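You operate a simulated robot arm through the tools that you are given. There is no shell and no other tool. Be economical: measure what you need, move in short steps, check, and stop when the job is done.

You run a simulated two-armed robot. Do the job below in one go: nothing can be reset, and whatever is moved stays where it is left.

TASK
Retire the cracked small tote: repair card on it, its carton into the sound one, that one's swing bars across.
Fine: leave the cracked tote's swing bars out.

It is judged by the outcome, as a careful person would: the job done as asked, and still so three seconds after it is handed in. It fails if anything else is knocked over, pushed out of place, dropped, spilled or broken.

THE ROBOT
Two 7-joint arms with fingered hands on one trunk, on a base that drives. Base frame: it is fixed to the floor where the robot stands at the start and does not move with it; the origin is under the middle of the robot, x ahead of it, y to its left, z up; the surface under the hand at the start is at about z = 0.74. Readings come in m, rad, newtons and seconds.
The left shoulder is at the start at [0.052, 0.174, 1.093], the right one opposite. With the tool pointing down near the work surface each hand reaches from about 0.28 to 0.74 m from the robot's upright axis, wherever it stands, measured 20 degrees to its own side. Places, roughly: box [0.5, -1.25, 0.25]; card [-4.5, -4.25, 1.25]; divider [0.5, -1.25, 0.75]; jar [0.75, -1.25, 0.75]; lid clip [0.8, -0.5, 1]; paper bag [0.75, -1.25, 0.25]; red handle [0.2, 0.7, 0.8]; small tote [0.5, -1.25, 0.75]; swing bar [-4.5, -4.5, 1.3]; tote [-5.25, -4.5, 1]. Payload 3.8 kg a hand.
Tool frame (each hand has its own): the origin (TCP) lies between the finger pads and is the grasp point; the fingertips stand 0.026 m ahead of it; z points along the fingers, y is the line along which they close. The gripper opens to 0.132 m. The gripper's body begins 0.073 m behind the TCP. The gripper is a hand of 3 fingers: y runs from the thumb to the fingers, the wrist lies at [0, 0, -0.224] in the tool frame.
Orientation is told as [roll, pitch, yaw] about the base's x, y, z axes, in that order, counted from this pose: with the fingers straight down and closing along the base's y, the tool's x points along the base's -x, its y along +y and its z along -z.

THE INTERFACE
- The arms move only by the tool apply_moves. It takes "left_targets", "right_targets" or both (then of equal length, played together; a hand with none holds still); each is one flat list of numbers, 6 for each row, row after row: the turn, a rotation vector about the base's x, y, z in rad, then the shift along the base's x, y, z in m. In form: [ax, ay, az, x, y, z, ax, ay, az, x, y, z, ...]. A call has 1 to 12 rows; each row is the pose to reach, as a shift and turn from the pose commanded when the call began. Each row takes 0.2 s and may step no farther than 0.05 m and 0.15 rad from the row before; otherwise, the whole call is refused. Where a pose cannot be reached the arm comes as near as it can. A force on the tool above 40 N (or 10 N above the force at the start of the call, whichever is more), or a blocked arm, ends the call early, and 0.2 s more pass. In this call time passes only in rows, and 0.2 s behind the last. The reply holds the time, the measured pose of the TCP, the force on the tool along the base axes, the opening and the grip force, in the units named above and with some noise, with the torque about the TCP (base axes, N m) and any sound that the robot's microphone picked up.
- Cameras (640 x 400 px; columns grow to the right, rows downward): "scene" is now at [0.1921, 0.0106, 0.9849]; the picture's right is [0.11, -0.99, 0.00], its down [-0.23, -0.03, -0.97] and it looks along [0.97, 0.11, -0.23] (base axes); focal length 214 px, centre (320, 200). "left" rides on the left gripper at [-0.062, 0.003, -0.092] in its tool frame; the picture's right is [-0.05, -1.00, 0.00], its down [0.83, -0.04, -0.56] and it looks along [0.55, -0.03, 0.83] (tool axes); focal length 230 px, centre (320, 200). "right" rides on the right gripper at [0.062, 0.003, -0.092] in its tool frame; the picture's right is [-0.05, 1.00, 0.00], its down [-0.83, -0.04, -0.56] and it looks along [-0.56, -0.03, 0.83] (tool axes); focal length 230 px, centre (320, 200). There is no depth. A picture from a camera that has moved, and an enlarged one, comes with that camera's place and axes in the base frame and with its lens.
- capture(camera): a new picture of that camera. The clock stands still meanwhile.
- raise_lower(by): slides the trunk up (or, below 0, down) by that many m; the arms and the scene camera ride with it, the base frame stays. It gives what a move gives, with no picture.
- steer(legs): drives the robot by 1 to 6 legs, each [ahead, left, turn to the left] in m, m and rad, along the robot's own axes; the way and the turn of a leg run together, so that a leg with both is an arc; at most 1.5 m and 3.142 rad a leg. The arms and the cameras ride along, it lands a little off, and it stops where it bumps. It gives what a move gives.
- set_fingers(finger1, finger2, thumb_bend, hand): sets how far each is bent, from 0 (flat) to 100 (curled in); at 30 the hand is open as for a grip, at 70 the pads meet at the TCP. One left out holds its place. A second passes; each finger stops where it meets its share of the squeeze, and holds until it gets a number again. It is the only way to open and close the hand. It gives what a move gives, with no picture; readings hold the bend of each and the force on the fingers (four entries, about 0 where the hand has none), thumb and palm.
- aim_head(pan, tilt): turns the head with the scene camera to pan (to the left, within 1.047 rad either way) and tilt (down, from -0.506 to 1.204), counted from straight ahead of the robot. It gives what a move gives.
- zoom(camera, box): a new picture of the part [left, top, right, bottom] of that camera's present view, enlarged. The clock stands still meanwhile.
- close_job(): hands the job in; it is judged then, once.

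Work in short steps. Places have to be worked out from the pictures, the camera data and where the tool is seen: move nearer, look again, correct. Check each grasp and each placing, and mend what went wrong. You have 120 turns and 92 pictures in all, those below and enlarged ones among them. Open the grippers and draw the arms clear of the work before you hand the job in, unless the task says otherwise; then end with one line.

The tools are called after "Call:" as a command line: name --argument value ..., lists and objects as JSON in quotes. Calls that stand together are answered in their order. apply_moves: Moves the arms, as the interface text tells. Its arguments: {"type":"object","properties":{"left_targets":{"type":"array","items":{"type":"number"}},"right_targets":{"type":"array","items":{"type":"number"}}},"required":[]} The other tools are called the same way: raise_lower (by) slides the trunk up or down; set_fingers (finger1, finger2, thumb_bend, hand) moves the fingers one by one; steer (legs) drives the base; aim_head (pan, tilt) turns the head that bears the scene camera; capture (camera) takes a picture; zoom (camera, box) takes an enlarged picture of a part of a camera's view; close_job () hands the job in.

At the start:

```text
clock: 0.0
left_eef_pos: [0.3715, -0.0133, 0.9998]
left_ee_rot: [0.0, 0.001, 0.0]
left_wrist_force: [-0.9, -1.2, 0.4]
left_torque: [-0.03, 0.0, 0.02]
left_gripper_width: 0.132
left_grasp_force: 0.1
left_shape: jaw
left_bend: [30.0, 30.0, 30.0]
left_finger forces: [0.0, 0.0, 0.1, 0.0, 0.0, 0.0]
right_eef_pos: [0.2888, -0.3301, 1.2117]
right_ee_rot: [0.002, 0.001, 0.0]
right_wrist_force: [0.4, 0.3, 0.2]
right_torque: [0.02, 0.0, -0.04]
right_gripper_width: 0.1317
right_grasp_force: 0.2
right_shape: jaw
right_bend: [30.0, 30.0, 30.0]
right_finger forces: [0.0, 0.0, 0.1, 0.1, 0.0, 0.0]
trunk travel left (down, up): [-0.4, 0.082]
robot x, y, heading: [-0.0002, -0.0001, 0.001]
head pan, tilt: [0.113, 0.236]
```

scene: 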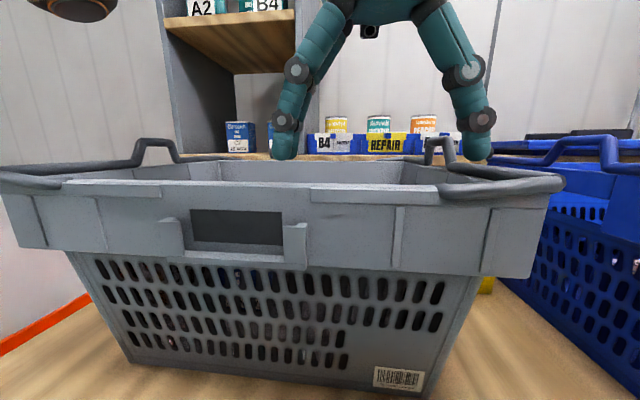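
right: 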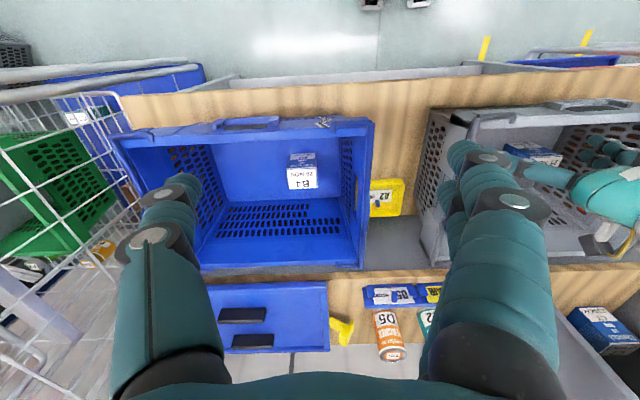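
left: 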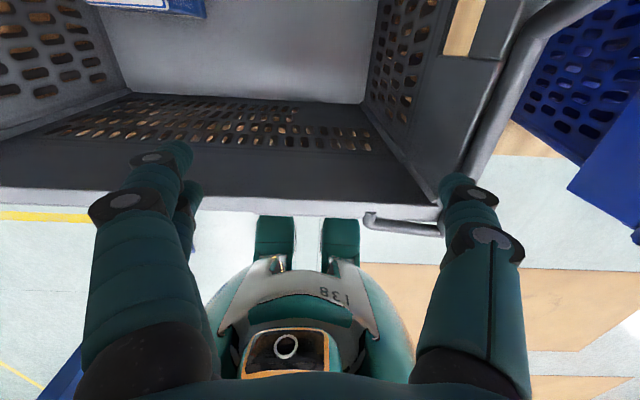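

The first pictures show a grey tote ahead and a blue one on its right, with cards in a tray at the back. I'll look around first to work out which tote is cracked.

Call:
aim_head --pan -0.6 --tilt 0.35

Call:
capture --camera "scene"

Call:
zoom --camera "right" --box '[100, 90, 640, 400]'

```text
clock: 1.1
left_eef_pos: [0.371, -0.0136, 1.0003]
left_ee_rot: [0.001, 0.0, 0.0]
left_wrist_force: [-0.1, -0.6, -0.6]
left_torque: [0.01, 0.03, -0.03]
left_gripper_width: 0.1319
left_grasp_force: 0.0
left_shape: jaw
left_bend: [30.0, 30.0, 30.0]
left_finger forces: [0.0, 0.0, 0.1, 0.0, 0.0, 0.0]
right_eef_pos: [0.2881, -0.3315, 1.2119]
right_ee_rot: [0.0, -0.001, -0.002]
right_wrist_force: [0.1, -0.1, -0.6]
right_torque: [-0.04, 0.01, -0.04]
right_gripper_width: 0.1318
right_grasp_force: 0.1
right_shape: jaw
right_bend: [30.0, 30.0, 30.0]
right_finger forces: [0.0, 0.0, 0.0, 0.0, 0.0, 0.1]
trunk travel left (down, up): [-0.4, 0.082]
robot x, y, heading: [0.0001, 0.0019, 0.001]
head pan, tilt: [-0.6, 0.351]
```

```text
88 pictures are left
camera scene: at [0.1763, -0.0525, 0.9742], right [-0.56, -0.83, 0.0], down [-0.28, 0.19, -0.94], along [0.78, -0.53, -0.34], focal length 214 px, centre (320, 200)
```

scene: 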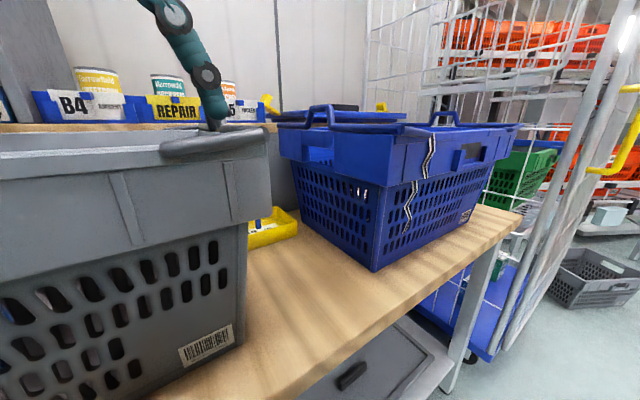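

```text
1.19 times, centred on (370, 245) of right
camera zoom: at [0.2275, -0.3279, 1.3039], right [0.05, 1.0, 0.0], down [0.83, -0.04, 0.56], along [0.56, -0.03, -0.83], focal length 273 px, centre (261, 147)
```

zoom: 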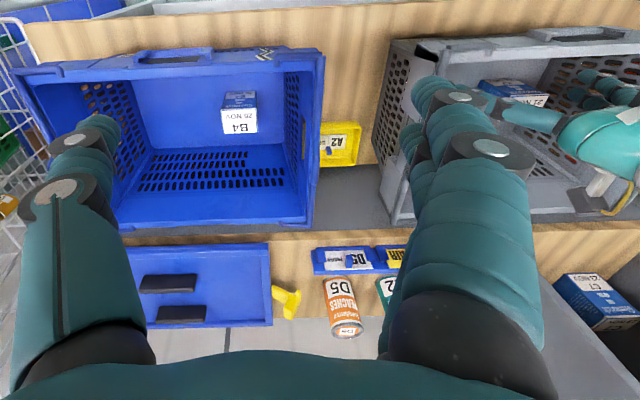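

The blue tote on the right seems to carry a white crack line at its near left corner. Now I'll look closer at the crack, at the trolley to the right, and down into the totes.

Call:
zoom --camera "scene" --box '[240, 80, 640, 330]'

Call:
raise_lower --by 0.08

Call:
aim_head --pan -1.04 --tilt 0.35

Call:
capture --camera "scene"

Call:
aim_head --pan 0.8 --tilt 0.35

Call:
capture --camera "scene"

Call:
aim_head --pan 0.0 --tilt 0.6

Call:
capture --camera "scene"

```text
1.60 times, centred on (440, 205) of scene
camera zoom: at [0.1763, -0.0525, 0.9742], right [-0.56, -0.83, 0.0], down [-0.28, 0.19, -0.94], along [0.78, -0.53, -0.34], focal length 343 px, centre (128, 192)
```

zoom: 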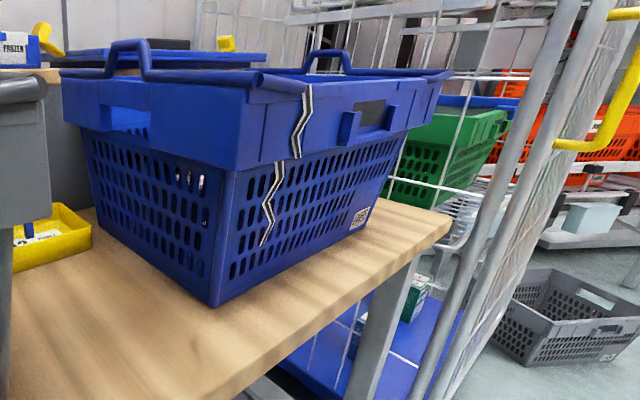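

```text
clock: 2.2
left_eef_pos: [0.3725, -0.0137, 1.0785]
left_ee_rot: [-0.001, 0.004, 0.0]
left_wrist_force: [0.3, 0.4, -0.3]
left_torque: [0.05, 0.04, 0.0]
left_gripper_width: 0.1321
left_grasp_force: 0.1
left_shape: jaw
left_bend: [30.0, 30.0, 30.0]
left_finger forces: [0.0, 0.1, 0.0, 0.1, 0.1, 0.0]
right_eef_pos: [0.2897, -0.3319, 1.2905]
right_ee_rot: [0.0, 0.003, 0.0]
right_wrist_force: [0.9, -0.5, 0.0]
right_torque: [0.0, -0.01, 0.0]
right_gripper_width: 0.1321
right_grasp_force: 0.1
right_shape: jaw
right_bend: [30.0, 30.0, 30.0]
right_finger forces: [0.1, 0.0, 0.1, 0.0, 0.0, 0.1]
trunk travel left (down, up): [-0.48, 0.002]
robot x, y, heading: [-0.0005, 0.0022, 0.003]
head pan, tilt: [-0.6, 0.351]
```

```text
clock: 3.1
left_eef_pos: [0.3717, -0.0136, 1.0799]
left_ee_rot: [-0.001, -0.001, 0.0]
left_wrist_force: [0.0, 0.5, -0.5]
left_torque: [-0.01, 0.0, 0.01]
left_gripper_width: 0.1318
left_grasp_force: 0.1
left_shape: jaw
left_bend: [30.0, 30.0, 30.0]
left_finger forces: [0.1, 0.0, 0.1, 0.0, 0.1, 0.0]
right_eef_pos: [0.288, -0.3324, 1.2938]
right_ee_rot: [0.001, -0.001, 0.0]
right_wrist_force: [0.1, -0.2, -0.1]
right_torque: [-0.01, 0.01, 0.0]
right_gripper_width: 0.1319
right_grasp_force: 0.0
right_shape: jaw
right_bend: [30.0, 30.0, 30.0]
right_finger forces: [0.0, 0.0, 0.0, 0.0, 0.1, 0.0]
trunk travel left (down, up): [-0.48, 0.002]
robot x, y, heading: [-0.0023, 0.0003, 0.004]
head pan, tilt: [-1.04, 0.351]
```

```text
85 pictures are left
camera scene: at [0.1559, -0.0802, 1.0831], right [-0.86, -0.51, 0.0], down [-0.17, 0.3, -0.94], along [0.48, -0.81, -0.34], focal length 214 px, centre (320, 200)
```

scene: 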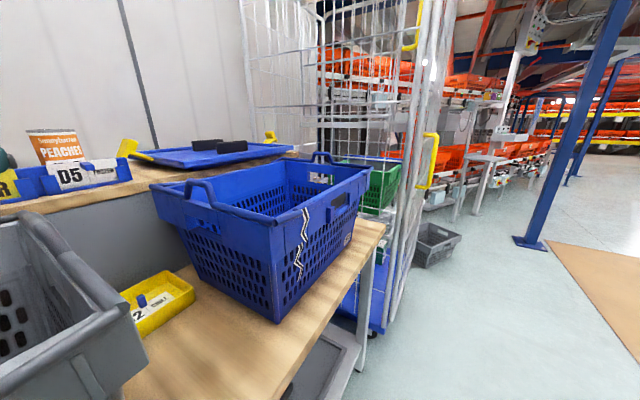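

```text
clock: 5.0
left_eef_pos: [0.3719, -0.0127, 1.08]
left_ee_rot: [0.001, 0.001, 0.0]
left_wrist_force: [-0.1, -0.2, -0.7]
left_torque: [0.01, 0.03, -0.01]
left_gripper_width: 0.1319
left_grasp_force: 0.0
left_shape: jaw
left_bend: [30.0, 30.0, 30.0]
left_finger forces: [0.0, 0.1, 0.1, 0.1, 0.0, 0.1]
right_eef_pos: [0.2878, -0.3311, 1.292]
right_ee_rot: [-0.001, -0.003, -0.001]
right_wrist_force: [0.3, -0.1, 0.0]
right_torque: [0.0, 0.01, 0.05]
right_gripper_width: 0.1318
right_grasp_force: 0.1
right_shape: jaw
right_bend: [30.0, 30.0, 30.0]
right_finger forces: [0.0, 0.1, 0.0, 0.0, 0.1, 0.0]
trunk travel left (down, up): [-0.48, 0.002]
robot x, y, heading: [-0.0023, -0.0004, 0.003]
head pan, tilt: [0.799, 0.351]
```

```text
84 pictures are left
camera scene: at [0.1738, 0.0667, 1.0831], right [0.72, -0.7, 0.0], down [-0.24, -0.25, -0.94], along [0.66, 0.67, -0.34], focal length 214 px, centre (320, 200)
```

scene: 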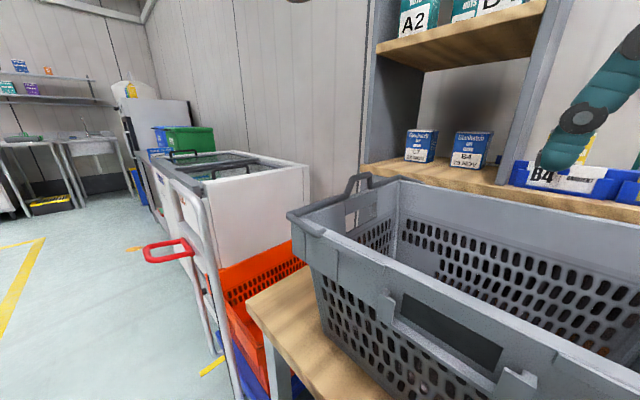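

```text
clock: 6.1
left_eef_pos: [0.3716, -0.0139, 1.0795]
left_ee_rot: [0.0, -0.001, 0.0]
left_wrist_force: [0.3, 0.0, 0.1]
left_torque: [0.02, -0.01, 0.01]
left_gripper_width: 0.1319
left_grasp_force: 0.0
left_shape: jaw
left_bend: [30.0, 30.0, 30.0]
left_finger forces: [0.0, 0.0, 0.0, 0.0, 0.0, 0.0]
right_eef_pos: [0.2883, -0.3321, 1.2921]
right_ee_rot: [0.001, -0.001, 0.001]
right_wrist_force: [-0.4, -0.4, 0.0]
right_torque: [-0.01, 0.0, 0.0]
right_gripper_width: 0.1319
right_grasp_force: 0.0
right_shape: jaw
right_bend: [30.0, 30.0, 30.0]
right_finger forces: [0.0, 0.0, 0.0, 0.1, 0.1, 0.0]
trunk travel left (down, up): [-0.48, 0.002]
robot x, y, heading: [-0.0002, -0.0017, 0.0]
head pan, tilt: [0.0, 0.6]
```

```text
83 pictures are left
camera scene: at [0.1973, 0.0001, 1.0604], right [0.0, -1.0, 0.0], down [-0.56, 0.0, -0.83], along [0.83, 0.0, -0.56], focal length 214 px, centre (320, 200)
```

scene: 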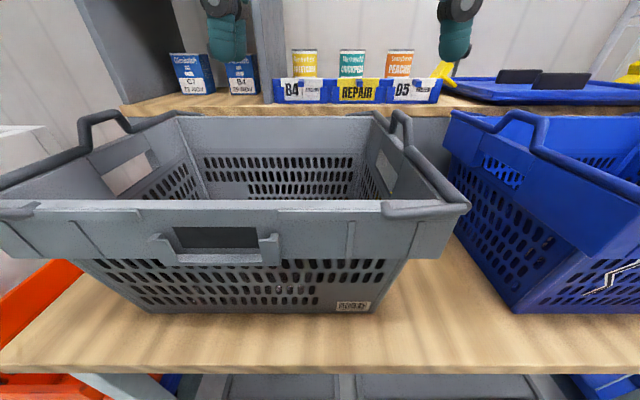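

The crack marks are clear on the blue tote, so the grey one is sound. Next I look closely at the card rack, both totes' insides and the blue tote's label holder.

Call:
zoom --camera "scene" --box '[240, 30, 460, 130]'

Call:
zoom --camera "right" --box '[330, 80, 640, 360]'

Call:
capture --camera "left"

Call:
aim_head --pan -0.8 --tilt 0.5

Call:
capture --camera "scene"

```text
2.91 times, centred on (350, 80) of scene
camera zoom: at [0.1973, 0.0001, 1.0604], right [0.0, -1.0, 0.0], down [-0.56, 0.0, -0.83], along [0.83, 0.0, -0.56], focal length 624 px, centre (233, 549)
```

zoom: 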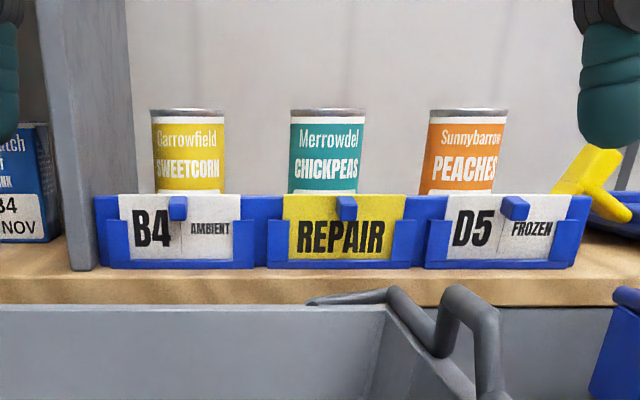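

```text
1.43 times, centred on (485, 220) of right
camera zoom: at [0.2275, -0.3279, 1.3839], right [0.05, 1.0, 0.0], down [0.83, -0.04, 0.56], along [0.56, -0.03, -0.83], focal length 329 px, centre (84, 171)
```

zoom: 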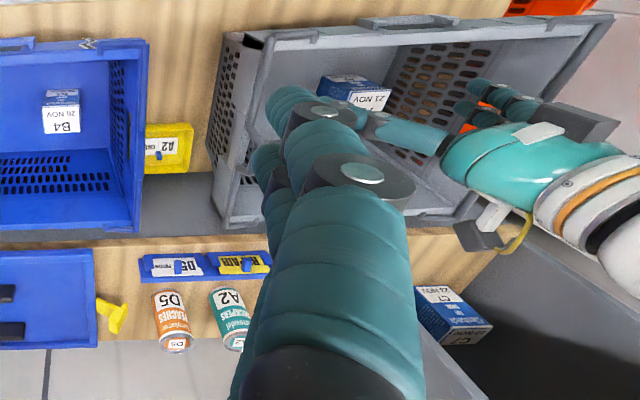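

```text
80 pictures are left
camera left: at [0.4332, -0.0107, 1.173], right [0.05, -1.0, 0.0], down [-0.83, -0.04, 0.56], along [-0.55, -0.03, -0.83], focal length 230 px, centre (320, 200)
```

left: 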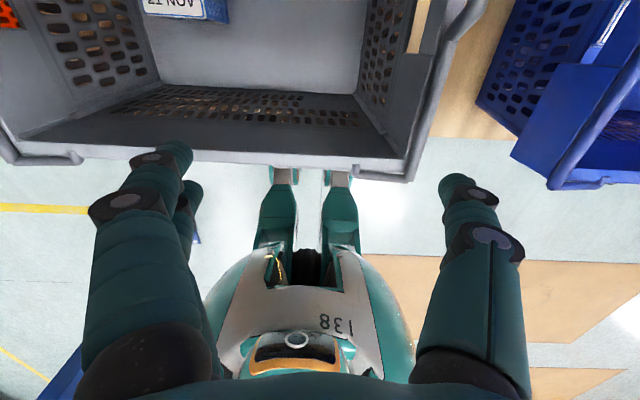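

```text
clock: 7.2
left_eef_pos: [0.3714, -0.0128, 1.0794]
left_ee_rot: [-0.001, -0.001, -0.001]
left_wrist_force: [-0.3, 0.2, -0.2]
left_torque: [0.0, 0.0, -0.02]
left_gripper_width: 0.1318
left_grasp_force: 0.0
left_shape: jaw
left_bend: [30.0, 30.0, 30.0]
left_finger forces: [0.0, 0.1, 0.0, 0.0, 0.0, 0.0]
right_eef_pos: [0.2893, -0.3314, 1.2913]
right_ee_rot: [0.001, -0.002, 0.0]
right_wrist_force: [0.1, -0.2, -1.1]
right_torque: [0.05, 0.01, 0.0]
right_gripper_width: 0.132
right_grasp_force: 0.0
right_shape: jaw
right_bend: [30.0, 30.0, 30.0]
right_finger forces: [0.0, 0.0, 0.0, 0.0, 0.0, 0.0]
trunk travel left (down, up): [-0.48, 0.002]
robot x, y, heading: [-0.0007, 0.0013, -0.003]
head pan, tilt: [-0.799, 0.499]
```

```text
79 pictures are left
camera scene: at [0.1724, -0.0652, 1.0694], right [-0.72, -0.7, 0.0], down [-0.33, 0.34, -0.88], along [0.61, -0.63, -0.48], focal length 214 px, centre (320, 200)
```

scene: 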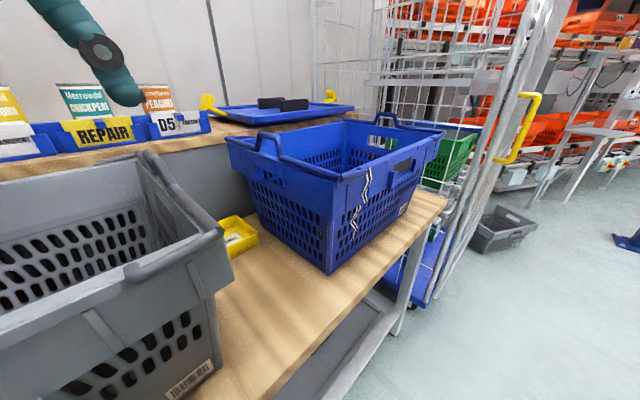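

The grey tote already holds a 21 NOV carton, and the blue one holds the B4 carton. The REPAIR card stands in a rack at about (0.75, -0.09, 0.98), so I'd have to drive a little closer. I check the clearance in front of the robot first, and look at the right end of the rack.

Call:
aim_head --pan 0.0 --tilt 1.2

Call:
capture --camera "scene"

Call:
zoom --camera "right" --box '[90, 60, 390, 260]'

Call:
zoom --camera "right" --box '[350, 220, 470, 295]'

```text
clock: 8.4
left_eef_pos: [0.3713, -0.0136, 1.0793]
left_ee_rot: [0.001, -0.001, 0.0]
left_wrist_force: [-0.4, 0.5, -0.1]
left_torque: [-0.01, 0.02, -0.02]
left_gripper_width: 0.1316
left_grasp_force: 0.0
left_shape: jaw
left_bend: [30.0, 30.0, 30.0]
left_finger forces: [0.0, 0.0, 0.0, 0.0, 0.1, 0.0]
right_eef_pos: [0.2888, -0.3312, 1.2914]
right_ee_rot: [-0.002, -0.002, 0.0]
right_wrist_force: [-0.2, 0.8, 0.4]
right_torque: [-0.01, 0.03, -0.01]
right_gripper_width: 0.132
right_grasp_force: 0.1
right_shape: jaw
right_bend: [30.0, 30.0, 30.0]
right_finger forces: [0.1, 0.1, 0.1, 0.0, 0.1, 0.0]
trunk travel left (down, up): [-0.48, 0.002]
robot x, y, heading: [0.0031, 0.0005, -0.001]
head pan, tilt: [0.0, 1.201]
```

```text
78 pictures are left
camera scene: at [0.1649, -0.0001, 1.0158], right [0.0, -1.0, 0.0], down [-0.93, 0.0, -0.36], along [0.36, 0.0, -0.93], focal length 214 px, centre (320, 200)
```

scene: 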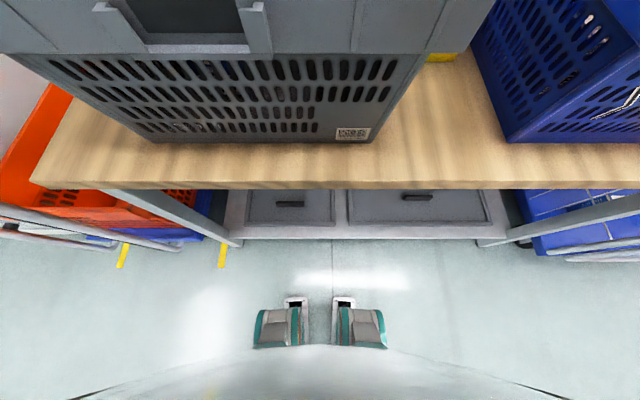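

```text
2.00 times, centred on (240, 160) of right
camera zoom: at [0.2275, -0.3279, 1.3839], right [0.05, 1.0, 0.0], down [0.83, -0.04, 0.56], along [0.56, -0.03, -0.83], focal length 460 px, centre (480, 280)
```

zoom: 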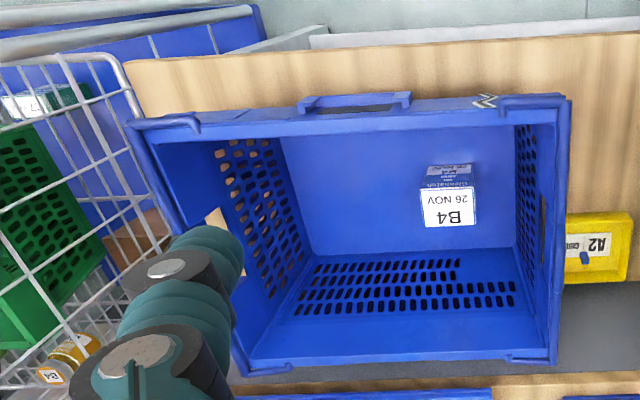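

```text
5.33 times, centred on (410, 258) of right
camera zoom: at [0.2275, -0.3279, 1.3839], right [0.05, 1.0, 0.0], down [0.83, -0.04, 0.56], along [0.56, -0.03, -0.83], focal length 1227 px, centre (-160, -107)
```

zoom: 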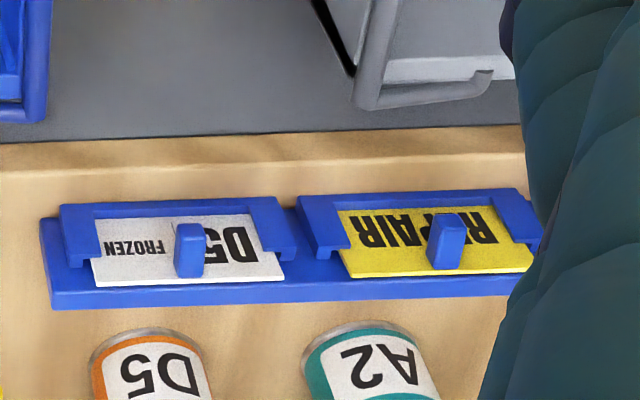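

The floor in front is clear up to the lower shelf. I move the left arm up and out of the way, then drive 0.12 m closer and look at the rack again.

Call:
apply_moves --left_targets '[0, 0, 0, 0, 0.03, 0.04, 0, 0, 0, 0, 0.06, 0.08, 0, 0, 0, 0, 0.1, 0.11, 0, 0, 0, 0, 0.14, 0.13, 0, 0, 0, -0.03, 0.18, 0.14, 0, 0, 0, -0.06, 0.22, 0.15]'

Call:
steer --legs '[[0.12, 0, 0]]'

Call:
aim_head --pan -0.2 --tilt 0.5

Call:
capture --camera "scene"

Call:
zoom --camera "right" --box '[360, 200, 520, 300]'

```text
refused: row 5 steps farther than a row can; nothing moved
```

```text
clock: 9.6
left_eef_pos: [0.4887, -0.0125, 1.0802]
left_ee_rot: [-0.001, -0.003, 0.004]
left_wrist_force: [0.0, -0.1, 0.2]
left_torque: [-0.04, 0.02, 0.02]
left_gripper_width: 0.1318
left_grasp_force: 0.1
left_shape: jaw
left_bend: [30.0, 30.0, 30.0]
left_finger forces: [0.1, 0.0, 0.0, 0.0, 0.1, 0.1]
right_eef_pos: [0.4065, -0.3303, 1.2928]
right_ee_rot: [-0.001, -0.004, 0.002]
right_wrist_force: [-0.5, 0.2, 0.3]
right_torque: [0.01, 0.03, 0.02]
right_gripper_width: 0.1317
right_grasp_force: 0.1
right_shape: jaw
right_bend: [30.0, 30.0, 30.0]
right_finger forces: [0.1, 0.0, 0.0, 0.0, 0.0, 0.0]
trunk travel left (down, up): [-0.48, 0.002]
robot x, y, heading: [0.1165, 0.0018, 0.007]
head pan, tilt: [0.0, 1.201]
```

```text
clock: 10.7
left_eef_pos: [0.489, -0.0133, 1.0803]
left_ee_rot: [0.0, 0.0, 0.003]
left_wrist_force: [0.0, 0.1, -0.4]
left_torque: [-0.03, 0.0, 0.03]
left_gripper_width: 0.1318
left_grasp_force: 0.0
left_shape: jaw
left_bend: [30.0, 30.0, 30.0]
left_finger forces: [0.0, 0.0, 0.0, 0.0, 0.0, 0.1]
right_eef_pos: [0.4063, -0.3298, 1.2909]
right_ee_rot: [0.0, -0.002, 0.002]
right_wrist_force: [0.5, 0.7, 0.5]
right_torque: [0.0, 0.01, 0.01]
right_gripper_width: 0.132
right_grasp_force: 0.0
right_shape: jaw
right_bend: [30.0, 30.0, 30.0]
right_finger forces: [0.1, 0.1, 0.1, 0.0, 0.1, 0.0]
trunk travel left (down, up): [-0.48, 0.002]
robot x, y, heading: [0.1177, 0.0058, 0.004]
head pan, tilt: [-0.201, 0.499]
```

```text
75 pictures are left
camera scene: at [0.3155, -0.0177, 1.0693], right [-0.2, -0.98, 0.0], down [-0.47, 0.09, -0.88], along [0.86, -0.17, -0.48], focal length 214 px, centre (320, 200)
```

scene: 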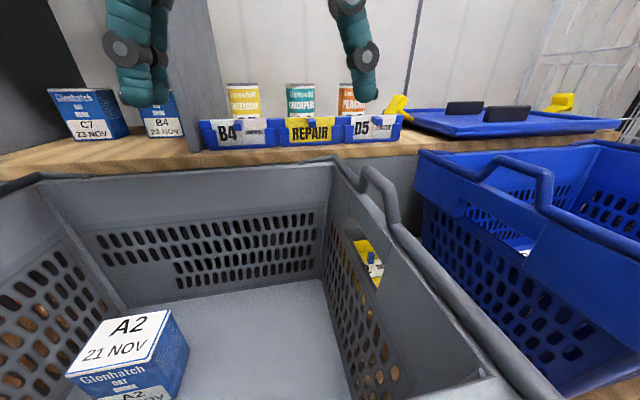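

```text
4.00 times, centred on (440, 250) of right
camera zoom: at [0.3453, -0.3274, 1.3841], right [0.05, 1.0, 0.0], down [0.83, -0.04, 0.56], along [0.56, -0.03, -0.83], focal length 920 px, centre (-160, 0)
```

zoom: 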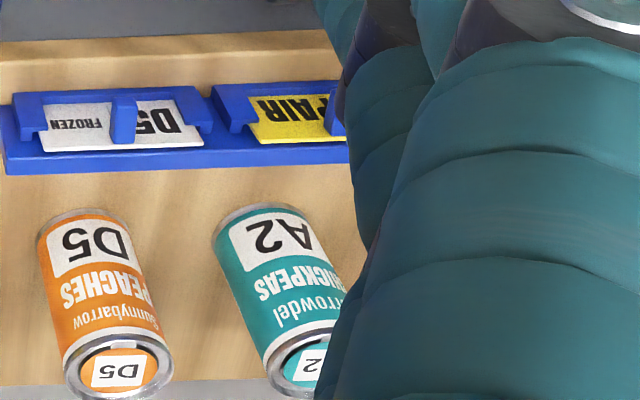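

Now I zoom on the rack from here to fix the tab's place, and lift the left arm away.

Call:
zoom --camera "scene" --box '[190, 90, 410, 160]'

Call:
apply_moves --left_targets '[0, 0, 0, 0, 0.02, 0.04, 0, 0, 0, 0, 0.05, 0.08, 0, 0, 0, 0, 0.08, 0.11, 0, 0, 0, -0.03, 0.11, 0.13, 0, 0, 0, -0.06, 0.14, 0.14, 0, 0, 0, -0.09, 0.17, 0.15]'

Call:
apply_moves --right_targets '[0, 0, 0, 0.02, 0.03, -0.02, 0, 0, 0, 0.04, 0.06, -0.04, 0, 0, 0, 0.06, 0.09, -0.06, 0, 0, 0, 0.08, 0.12, -0.08, 0, 0, 0, 0.1, 0.15, -0.1]'

Call:
capture --camera "right"

Call:
capture --camera "scene"

```text
2.91 times, centred on (300, 125) of scene
camera zoom: at [0.3155, -0.0177, 1.0693], right [-0.2, -0.98, 0.0], down [-0.47, 0.09, -0.88], along [0.86, -0.17, -0.48], focal length 624 px, centre (378, 418)
```

zoom: 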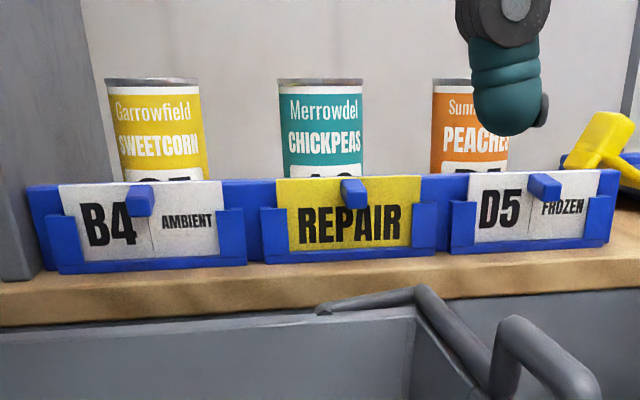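

```text
clock: 12.1
left_eef_pos: [0.3968, 0.1588, 1.2294]
left_ee_rot: [0.0, -0.001, 0.001]
left_wrist_force: [0.0, 0.2, -0.3]
left_torque: [-0.02, 0.01, 0.03]
left_gripper_width: 0.1319
left_grasp_force: 0.1
left_shape: jaw
left_bend: [30.0, 30.0, 30.0]
left_finger forces: [0.0, 0.0, 0.1, 0.1, 0.0, 0.0]
right_eef_pos: [0.4055, -0.3298, 1.2925]
right_ee_rot: [0.0, -0.002, 0.001]
right_wrist_force: [0.0, 0.2, -0.2]
right_torque: [-0.05, -0.04, -0.01]
right_gripper_width: 0.1321
right_grasp_force: 0.0
right_shape: jaw
right_bend: [30.0, 30.0, 30.0]
right_finger forces: [0.0, 0.0, 0.0, 0.0, 0.0, 0.1]
trunk travel left (down, up): [-0.48, 0.002]
robot x, y, heading: [0.1185, -0.0013, 0.003]
head pan, tilt: [-0.201, 0.499]
```

```text
clock: 13.3
left_eef_pos: [0.3986, 0.1574, 1.2297]
left_ee_rot: [-0.001, 0.0, 0.001]
left_wrist_force: [0.4, 0.3, 0.1]
left_torque: [-0.02, 0.02, 0.01]
left_gripper_width: 0.1321
left_grasp_force: 0.0
left_shape: jaw
left_bend: [30.0, 30.0, 30.0]
left_finger forces: [0.0, 0.0, 0.0, 0.0, 0.0, 0.0]
right_eef_pos: [0.4981, -0.1948, 1.202]
right_ee_rot: [0.0, -0.004, -0.001]
right_wrist_force: [0.4, -0.5, -0.3]
right_torque: [0.04, 0.0, 0.0]
right_gripper_width: 0.132
right_grasp_force: 0.1
right_shape: jaw
right_bend: [30.0, 30.0, 30.0]
right_finger forces: [0.1, 0.1, 0.0, 0.0, 0.0, 0.1]
right hand out of reach, approached as far as the arm can: row 5
trunk travel left (down, up): [-0.48, 0.002]
robot x, y, heading: [0.1152, 0.0013, 0.002]
head pan, tilt: [-0.201, 0.499]
```

```text
72 pictures are left
camera right: at [0.4359, -0.1921, 1.2943], right [0.05, 1.0, 0.0], down [0.83, -0.05, 0.56], along [0.56, -0.03, -0.83], focal length 230 px, centre (320, 200)
```

right: 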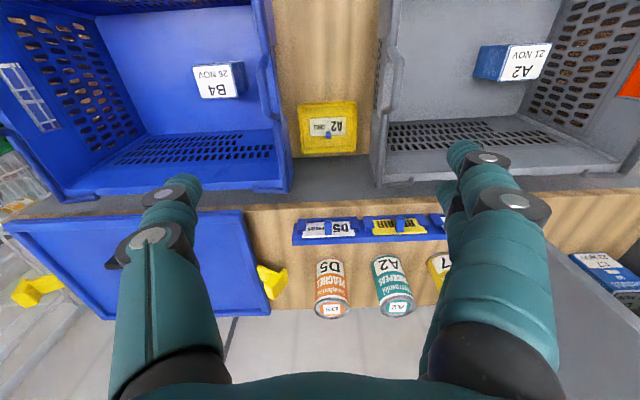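

```text
71 pictures are left
camera scene: at [0.3159, -0.0181, 1.0693], right [-0.2, -0.98, 0.0], down [-0.47, 0.1, -0.88], along [0.86, -0.17, -0.48], focal length 214 px, centre (320, 200)
```

scene: 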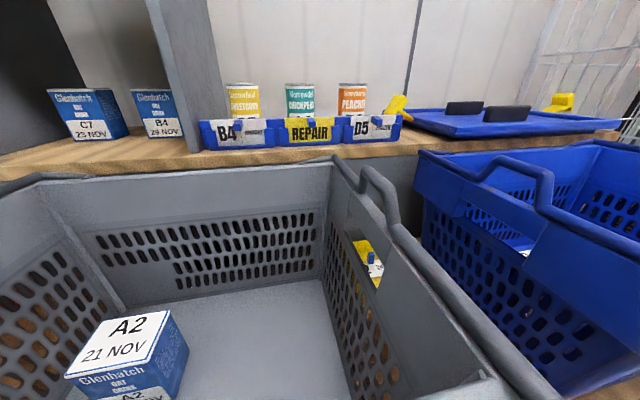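

By triangulation the REPAIR tab sits at about (0.674, -0.077, 1.012), sticking out towards me from a nearly upright card. I close the right hand in the air to see how the pads meet before using them on such a small tab.

Call:
set_fingers --hand "right" --finger1 64 --finger2 64 --thumb_bend 64

Call:
zoom --camera "right" --box '[120, 75, 520, 325]'

Call:
set_fingers --hand "right" --finger1 64 --finger2 30 --thumb_bend 64

Call:
zoom --camera "right" --box '[120, 75, 520, 325]'

```text
clock: 14.3
left_eef_pos: [0.3984, 0.1558, 1.2285]
left_ee_rot: [0.0, 0.0, 0.004]
left_wrist_force: [0.2, -0.5, 0.0]
left_torque: [-0.04, 0.0, 0.0]
left_gripper_width: 0.1318
left_grasp_force: 0.1
left_shape: jaw
left_bend: [30.0, 30.0, 30.0]
left_finger forces: [0.0, 0.0, 0.0, 0.0, 0.0, 0.0]
right_eef_pos: [0.496, -0.1949, 1.2021]
right_ee_rot: [0.0, -0.003, 0.0]
right_wrist_force: [0.7, 0.3, 0.7]
right_torque: [0.01, 0.01, 0.01]
right_gripper_width: 0.0231
right_grasp_force: 0.1
right_shape: fingers
right_bend: [64.0, 64.0, 64.0]
right_finger forces: [0.1, 0.1, 0.0, 0.0, 0.0, 0.0]
trunk travel left (down, up): [-0.48, 0.002]
robot x, y, heading: [0.1165, -0.0007, 0.008]
head pan, tilt: [-0.201, 0.499]
```

```text
1.60 times, centred on (320, 200) of right
camera zoom: at [0.4351, -0.1916, 1.2946], right [0.05, 1.0, 0.0], down [0.83, -0.04, 0.56], along [0.56, -0.03, -0.83], focal length 368 px, centre (320, 200)
```

zoom: 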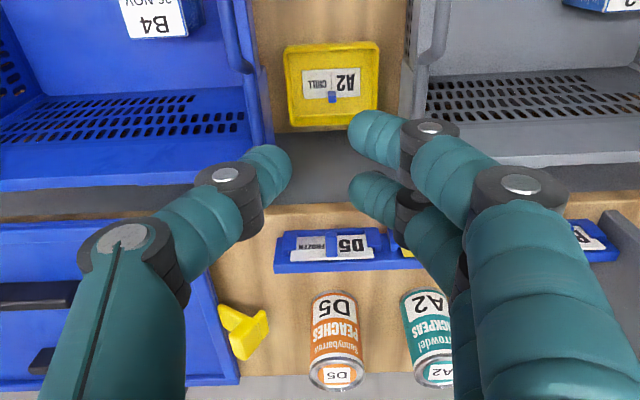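

```text
clock: 15.3
left_eef_pos: [0.3976, 0.1569, 1.2312]
left_ee_rot: [0.0, 0.0, 0.002]
left_wrist_force: [-0.7, 0.4, 0.0]
left_torque: [0.0, 0.02, 0.0]
left_gripper_width: 0.132
left_grasp_force: 0.0
left_shape: jaw
left_bend: [30.0, 30.0, 30.0]
left_finger forces: [0.0, 0.0, 0.1, 0.1, 0.1, 0.0]
right_eef_pos: [0.4966, -0.1943, 1.2025]
right_ee_rot: [0.0, -0.002, -0.001]
right_wrist_force: [-0.3, 0.2, -0.6]
right_torque: [0.02, 0.05, 0.03]
right_gripper_width: 0.0231
right_grasp_force: 0.0
right_shape: fingers
right_bend: [64.0, 30.0, 64.0]
right_finger forces: [0.0, 0.1, 0.0, 0.0, 0.1, 0.1]
trunk travel left (down, up): [-0.48, 0.002]
robot x, y, heading: [0.1139, 0.0035, 0.002]
head pan, tilt: [-0.201, 0.499]
```

```text
1.60 times, centred on (320, 200) of right
camera zoom: at [0.435, -0.1915, 1.2946], right [0.05, 1.0, 0.0], down [0.83, -0.04, 0.56], along [0.56, -0.03, -0.83], focal length 368 px, centre (320, 200)
```

zoom: 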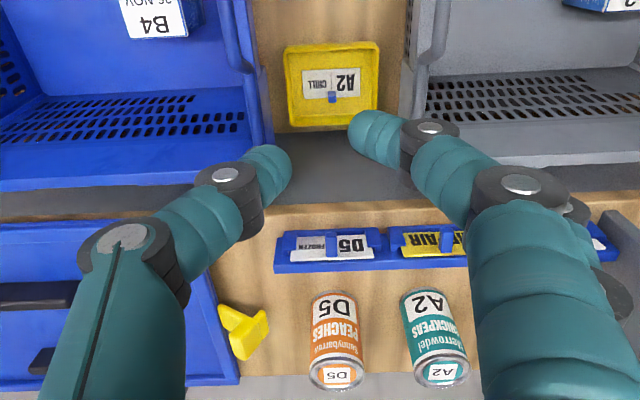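

Finger1 lies on the tool's +x side, finger2 on its −x side, and the thumb midway. I set a half-open hand and tilt the right tool 45° forward while moving towards the card.

Call:
set_fingers --hand "right" --finger1 54 --finger2 54 --thumb_bend 54

Call:
apply_moves --right_targets '[0, -0.14, 0, 0.0, 0.02, -0.02, 0, -0.28, 0, 0.01, 0.04, -0.04, 0, -0.42, 0, 0.03, 0.06, -0.05, 0, -0.56, 0, 0.05, 0.08, -0.06, 0, -0.68, 0, 0.07, 0.1, -0.08, 0, -0.785, 0, 0.09, 0.11, -0.1]'

Call:
capture --camera "right"

Call:
capture --camera "scene"

```text
clock: 16.3
left_eef_pos: [0.3993, 0.1576, 1.2294]
left_ee_rot: [0.001, 0.001, 0.002]
left_wrist_force: [-0.2, 0.1, -0.8]
left_torque: [0.01, 0.03, 0.02]
left_gripper_width: 0.1318
left_grasp_force: 0.1
left_shape: jaw
left_bend: [30.0, 30.0, 30.0]
left_finger forces: [0.0, 0.0, 0.0, 0.0, 0.0, 0.1]
right_eef_pos: [0.4964, -0.194, 1.2021]
right_ee_rot: [0.001, -0.001, -0.001]
right_wrist_force: [0.8, 0.3, -0.4]
right_torque: [-0.01, 0.0, 0.02]
right_gripper_width: 0.0536
right_grasp_force: 0.1
right_shape: fingers
right_bend: [54.0, 54.0, 54.0]
right_finger forces: [0.0, 0.0, 0.0, 0.1, 0.1, 0.0]
trunk travel left (down, up): [-0.48, 0.002]
robot x, y, heading: [0.1115, 0.0002, 0.002]
head pan, tilt: [-0.201, 0.499]
```

```text
clock: 17.7
left_eef_pos: [0.3984, 0.1559, 1.2304]
left_ee_rot: [0.0, 0.0, 0.001]
left_wrist_force: [0.9, -0.2, -0.2]
left_torque: [0.0, 0.01, -0.04]
left_gripper_width: 0.132
left_grasp_force: 0.1
left_shape: jaw
left_bend: [30.0, 30.0, 30.0]
left_finger forces: [0.0, 0.0, 0.0, 0.0, 0.1, 0.0]
right_eef_pos: [0.5806, -0.147, 1.1528]
right_ee_rot: [-0.009, -0.765, 0.015]
right_wrist_force: [-0.1, 1.0, 0.4]
right_torque: [0.0, -0.01, -0.03]
right_gripper_width: 0.0542
right_grasp_force: 0.2
right_shape: fingers
right_bend: [54.0, 54.0, 54.0]
right_finger forces: [0.1, 0.1, 0.1, 0.0, 0.0, 0.1]
right hand out of reach, approached as far as the arm can: row 3, 4, 5, 6
trunk travel left (down, up): [-0.48, 0.002]
robot x, y, heading: [0.1142, -0.0013, 0.005]
head pan, tilt: [-0.201, 0.499]
```

```text
68 pictures are left
camera right: at [0.4722, -0.1449, 1.1765], right [0.03, 1.0, 0.03], down [0.22, -0.04, 0.98], along [0.98, -0.02, -0.22], focal length 230 px, centre (320, 200)
```

right: 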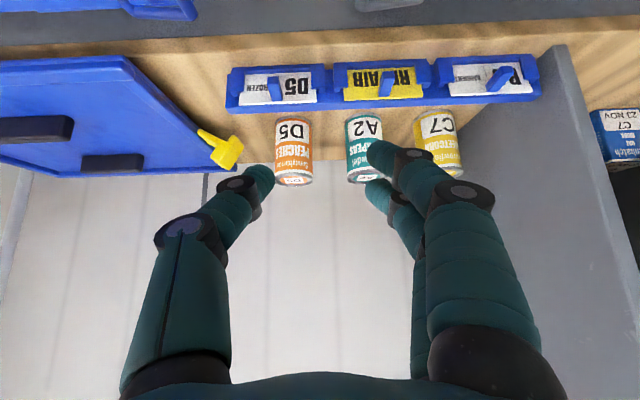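

```text
67 pictures are left
camera scene: at [0.3152, -0.0177, 1.0696], right [-0.2, -0.98, 0.0], down [-0.47, 0.09, -0.88], along [0.86, -0.17, -0.48], focal length 214 px, centre (320, 200)
```

scene: 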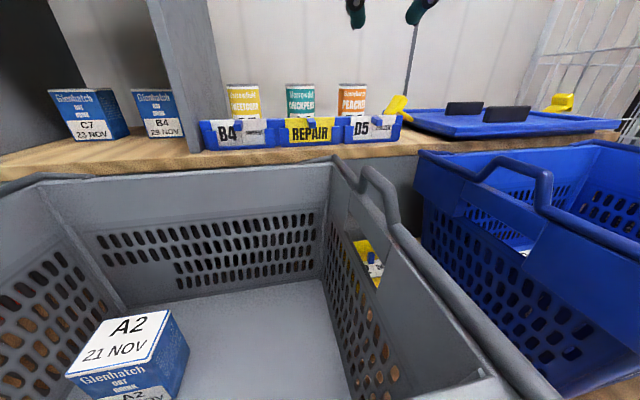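

The tab agrees from a second view at (0.675, -0.077, 1.012). The arm was limited at that height, so I come in lower and nearer, in front of the tab.

Call:
apply_moves --right_targets '[0, 0, 0, 0.0, 0.02, -0.025, 0, 0, 0, 0.0, 0.045, -0.045, 0, 0, 0, 0.01, 0.068, -0.07]'

Call:
capture --camera "right"

```text
clock: 18.5
left_eef_pos: [0.3977, 0.1577, 1.2305]
left_ee_rot: [0.0, 0.0, 0.004]
left_wrist_force: [0.0, -0.3, 0.5]
left_torque: [-0.02, 0.01, 0.01]
left_gripper_width: 0.132
left_grasp_force: 0.1
left_shape: jaw
left_bend: [30.0, 30.0, 30.0]
left_finger forces: [0.0, 0.0, 0.0, 0.0, 0.0, 0.1]
right_eef_pos: [0.5938, -0.1515, 1.1468]
right_ee_rot: [-0.008, -0.781, 0.012]
right_wrist_force: [-0.5, -0.1, 0.2]
right_torque: [0.0, 0.0, -0.02]
right_gripper_width: 0.0542
right_grasp_force: 0.0
right_shape: fingers
right_bend: [54.0, 54.0, 54.0]
right_finger forces: [0.0, 0.0, 0.0, 0.0, 0.0, 0.0]
right hand out of reach, approached as far as the arm can: row 1, 2, 3
trunk travel left (down, up): [-0.48, 0.002]
robot x, y, heading: [0.113, -0.0017, 0.004]
head pan, tilt: [-0.201, 0.499]
```

```text
66 pictures are left
camera right: at [0.4843, -0.1488, 1.1691], right [0.03, 1.0, 0.03], down [0.2, -0.04, 0.98], along [0.98, -0.02, -0.2], focal length 230 px, centre (320, 200)
```

right: 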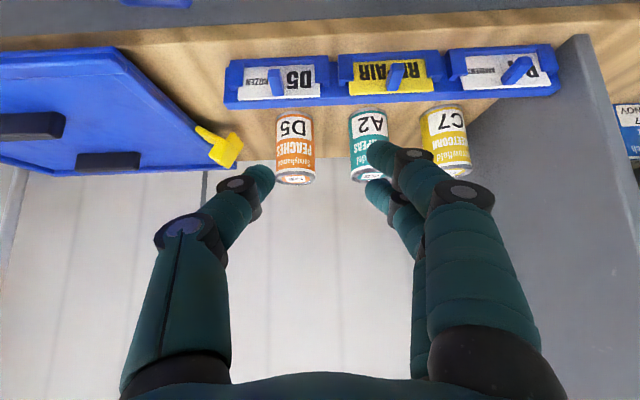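

The arm seems too folded here, with the wrist close to the shoulder. I back off and shift left so the card lies in the right arm's better range.

Call:
steer --legs '[[-0.12, 0.12, 0]]'

Call:
apply_moves --right_targets '[0, 0, 0, 0.04, 0.0, -0.02, 0, 0, 0, 0.08, 0.0, -0.04, 0, 0, 0, 0.1, 0.0, -0.07]'

```text
clock: 20.2
left_eef_pos: [0.2804, 0.2769, 1.2294]
left_ee_rot: [0.0, 0.0, -0.002]
left_wrist_force: [0.3, -0.3, 0.4]
left_torque: [0.04, -0.03, 0.0]
left_gripper_width: 0.1319
left_grasp_force: 0.1
left_shape: jaw
left_bend: [30.0, 30.0, 30.0]
left_finger forces: [0.0, 0.1, 0.0, 0.1, 0.0, 0.1]
right_eef_pos: [0.473, -0.0311, 1.1462]
right_ee_rot: [-0.008, -0.778, 0.01]
right_wrist_force: [0.5, -0.7, 0.8]
right_torque: [-0.01, 0.0, 0.01]
right_gripper_width: 0.054
right_grasp_force: 0.1
right_shape: fingers
right_bend: [54.0, 54.0, 54.0]
right_finger forces: [0.1, 0.1, 0.0, 0.1, 0.0, 0.1]
trunk travel left (down, up): [-0.48, 0.002]
robot x, y, heading: [-0.0036, 0.1203, 0.001]
head pan, tilt: [-0.201, 0.499]
```

```text
clock: 21.0
left_eef_pos: [0.2802, 0.2759, 1.2297]
left_ee_rot: [0.0, 0.001, 0.0]
left_wrist_force: [-0.1, 0.6, 1.1]
left_torque: [0.01, 0.01, 0.02]
left_gripper_width: 0.1321
left_grasp_force: 0.0
left_shape: jaw
left_bend: [30.0, 30.0, 30.0]
left_finger forces: [0.0, 0.0, 0.1, 0.0, 0.0, 0.0]
right_eef_pos: [0.5119, -0.0563, 1.0964]
right_ee_rot: [-0.006, -0.776, 0.013]
right_wrist_force: [0.7, 1.3, -0.1]
right_torque: [-0.02, 0.04, 0.01]
right_gripper_width: 0.0542
right_grasp_force: 0.0
right_shape: fingers
right_bend: [54.0, 54.0, 54.0]
right_finger forces: [0.1, 0.0, 0.1, 0.0, 0.0, 0.0]
right hand out of reach, approached as far as the arm can: row 1, 2, 3
trunk travel left (down, up): [-0.48, 0.002]
robot x, y, heading: [-0.0002, 0.1157, -0.003]
head pan, tilt: [-0.201, 0.499]
```

It moves more freely now but still drifts right. I aim lower and further right, towards y = -0.08.

Call:
apply_moves --right_targets '[0, 0, 0, 0.03, -0.015, -0.03, 0, 0, 0, 0.06, -0.02, -0.04, 0, 0, 0, 0.09, -0.022, -0.05, 0, 0, 0, 0.11, -0.022, -0.06]'

Call:
capture --camera "scene"

```text
clock: 22.0
left_eef_pos: [0.28, 0.2774, 1.2306]
left_ee_rot: [0.0, -0.002, -0.002]
left_wrist_force: [-0.8, 0.6, -0.4]
left_torque: [-0.02, -0.01, -0.01]
left_gripper_width: 0.1319
left_grasp_force: 0.1
left_shape: jaw
left_bend: [30.0, 30.0, 30.0]
left_finger forces: [0.1, 0.1, 0.0, 0.0, 0.0, 0.0]
right_eef_pos: [0.5725, -0.1162, 1.058]
right_ee_rot: [-0.007, -0.781, 0.01]
right_wrist_force: [-0.1, -0.9, 0.4]
right_torque: [-0.01, 0.03, -0.02]
right_gripper_width: 0.0545
right_grasp_force: 0.1
right_shape: fingers
right_bend: [54.0, 54.0, 54.0]
right_finger forces: [0.0, 0.0, 0.1, 0.1, 0.1, 0.0]
right hand out of reach, approached as far as the arm can: row 1, 2, 3, 4
trunk travel left (down, up): [-0.48, 0.002]
robot x, y, heading: [-0.0003, 0.1187, -0.002]
head pan, tilt: [-0.201, 0.499]
```

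```text
65 pictures are left
camera scene: at [0.1963, 0.102, 1.0694], right [-0.2, -0.98, 0.0], down [-0.47, 0.1, -0.88], along [0.86, -0.18, -0.48], focal length 214 px, centre (320, 200)
```

scene: 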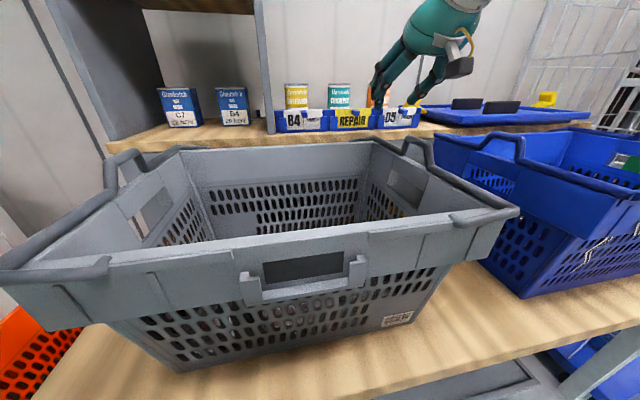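

The right arm can't swing inward of its own shoulder line, so I shift the robot another 0.14 m left. Then I approach to in front of the tab.

Call:
steer --legs '[[0, 0.14, 0]]'

Call:
apply_moves --right_targets '[0, 0, 0, 0.0, -0.035, 0.0, 0, 0, 0, 0.0, -0.07, 0.0, 0, 0, 0, 0.02, -0.1, 0.0]'

Call:
capture --camera "right"

```text
clock: 23.9
left_eef_pos: [0.2803, 0.4197, 1.2301]
left_ee_rot: [0.001, 0.001, -0.001]
left_wrist_force: [-1.0, -0.7, -0.4]
left_torque: [0.02, 0.0, 0.03]
left_gripper_width: 0.1321
left_grasp_force: 0.0
left_shape: jaw
left_bend: [30.0, 30.0, 30.0]
left_finger forces: [0.0, 0.1, 0.0, 0.1, 0.0, 0.0]
right_eef_pos: [0.5728, 0.0264, 1.0574]
right_ee_rot: [-0.008, -0.777, 0.009]
right_wrist_force: [0.6, 0.3, 0.1]
right_torque: [0.01, 0.0, 0.0]
right_gripper_width: 0.0544
right_grasp_force: 0.1
right_shape: fingers
right_bend: [54.0, 54.0, 54.0]
right_finger forces: [0.0, 0.0, 0.0, 0.1, 0.1, 0.0]
trunk travel left (down, up): [-0.48, 0.002]
robot x, y, heading: [-0.0033, 0.264, -0.005]
head pan, tilt: [-0.201, 0.499]
```

```text
clock: 24.7
left_eef_pos: [0.2801, 0.419, 1.2293]
left_ee_rot: [0.001, 0.0, -0.002]
left_wrist_force: [-0.9, 0.3, 0.0]
left_torque: [0.01, 0.02, -0.03]
left_gripper_width: 0.132
left_grasp_force: 0.1
left_shape: jaw
left_bend: [30.0, 30.0, 30.0]
left_finger forces: [0.1, 0.0, 0.0, 0.0, 0.0, 0.0]
right_eef_pos: [0.5909, -0.0721, 1.0559]
right_ee_rot: [-0.006, -0.778, 0.009]
right_wrist_force: [-0.3, -0.3, -0.3]
right_torque: [-0.01, 0.05, 0.01]
right_gripper_width: 0.0543
right_grasp_force: 0.0
right_shape: fingers
right_bend: [54.0, 54.0, 54.0]
right_finger forces: [0.1, 0.1, 0.0, 0.0, 0.1, 0.0]
trunk travel left (down, up): [-0.48, 0.002]
robot x, y, heading: [-0.0025, 0.2634, -0.005]
head pan, tilt: [-0.201, 0.499]
```

```text
64 pictures are left
camera right: at [0.4829, -0.0697, 1.0793], right [0.03, 1.0, 0.03], down [0.2, -0.04, 0.98], along [0.98, -0.03, -0.2], focal length 230 px, centre (320, 200)
```

right: 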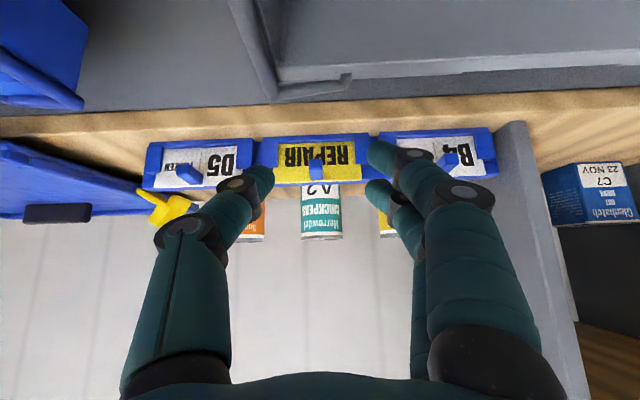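

Reach is fine now and the tab lies between the fingers at y = -0.0765. I come in along the tool axis from above and behind.

Call:
apply_moves --right_targets '[0, 0, 0, 0.035, -0.0045, 0.015, 0, 0, 0, 0.06, -0.0045, -0.01, 0, 0, 0, 0.07, -0.0045, -0.02, 0, 0, 0, 0.08, -0.0045, -0.03]'

Call:
zoom --camera "right" --box '[180, 90, 460, 265]'

Call:
aim_head --pan -0.6 --tilt 0.2

Call:
zoom --camera "scene" --box '[200, 100, 440, 250]'

```text
clock: 25.7
left_eef_pos: [0.2794, 0.4183, 1.2291]
left_ee_rot: [0.0, 0.0, -0.002]
left_wrist_force: [-0.7, 0.0, 0.2]
left_torque: [0.02, -0.03, 0.0]
left_gripper_width: 0.1321
left_grasp_force: 0.1
left_shape: jaw
left_bend: [30.0, 30.0, 30.0]
left_finger forces: [0.1, 0.0, 0.0, 0.0, 0.1, 0.1]
right_eef_pos: [0.6372, -0.0872, 1.0456]
right_ee_rot: [-0.007, -0.779, 0.011]
right_wrist_force: [0.9, -0.5, -1.4]
right_torque: [0.01, -0.07, -0.02]
right_gripper_width: 0.0541
right_grasp_force: 0.1
right_shape: fingers
right_bend: [54.0, 54.0, 54.0]
right_finger forces: [0.1, 0.0, 0.0, 0.1, 0.0, 0.1]
right hand out of reach, approached as far as the arm can: row 2, 3, 4
trunk travel left (down, up): [-0.48, 0.002]
robot x, y, heading: [-0.0065, 0.2652, -0.001]
head pan, tilt: [-0.201, 0.499]
```

```text
2.29 times, centred on (320, 178) of right
camera zoom: at [0.5285, -0.0848, 1.0682], right [0.03, 1.0, 0.03], down [0.2, -0.04, 0.98], along [0.98, -0.03, -0.2], focal length 526 px, centre (320, 251)
```

zoom: 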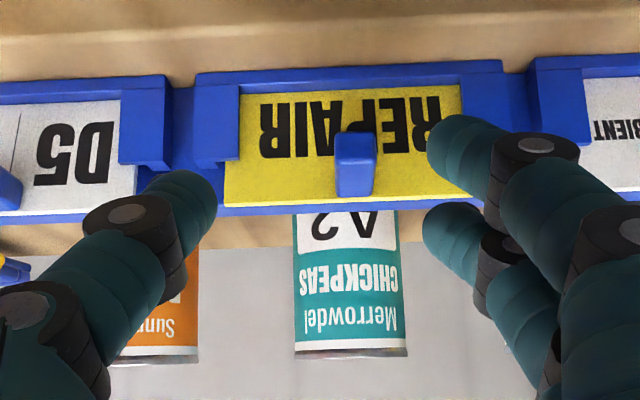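

```text
clock: 26.5
left_eef_pos: [0.2793, 0.4197, 1.2305]
left_ee_rot: [-0.002, -0.001, -0.002]
left_wrist_force: [-0.9, 0.1, -0.3]
left_torque: [0.0, 0.01, -0.01]
left_gripper_width: 0.1319
left_grasp_force: 0.0
left_shape: jaw
left_bend: [30.0, 30.0, 30.0]
left_finger forces: [0.0, 0.1, 0.0, 0.0, 0.1, 0.0]
right_eef_pos: [0.6375, -0.088, 1.0465]
right_ee_rot: [-0.007, -0.78, 0.009]
right_wrist_force: [0.1, -0.8, -0.1]
right_torque: [0.02, -0.02, -0.01]
right_gripper_width: 0.0542
right_grasp_force: 0.2
right_shape: fingers
right_bend: [54.0, 54.0, 54.0]
right_finger forces: [0.1, 0.0, 0.1, 0.0, 0.1, 0.1]
trunk travel left (down, up): [-0.48, 0.002]
robot x, y, heading: [0.0033, 0.2667, -0.001]
head pan, tilt: [-0.6, 0.201]
```

```text
2.67 times, centred on (320, 175) of scene
camera zoom: at [0.1841, 0.2105, 1.0971], right [-0.57, -0.82, 0.0], down [-0.17, 0.11, -0.98], along [0.81, -0.55, -0.2], focal length 572 px, centre (320, 267)
```

zoom: 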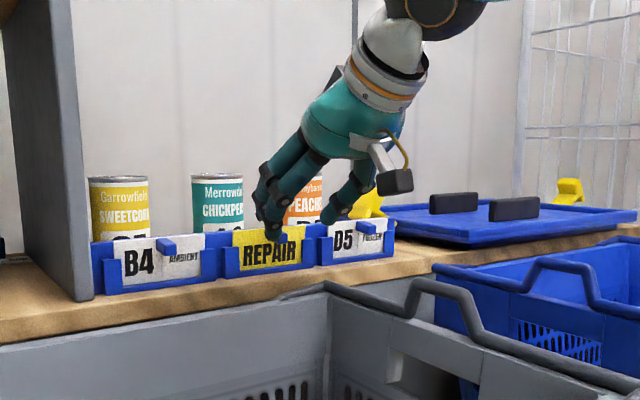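

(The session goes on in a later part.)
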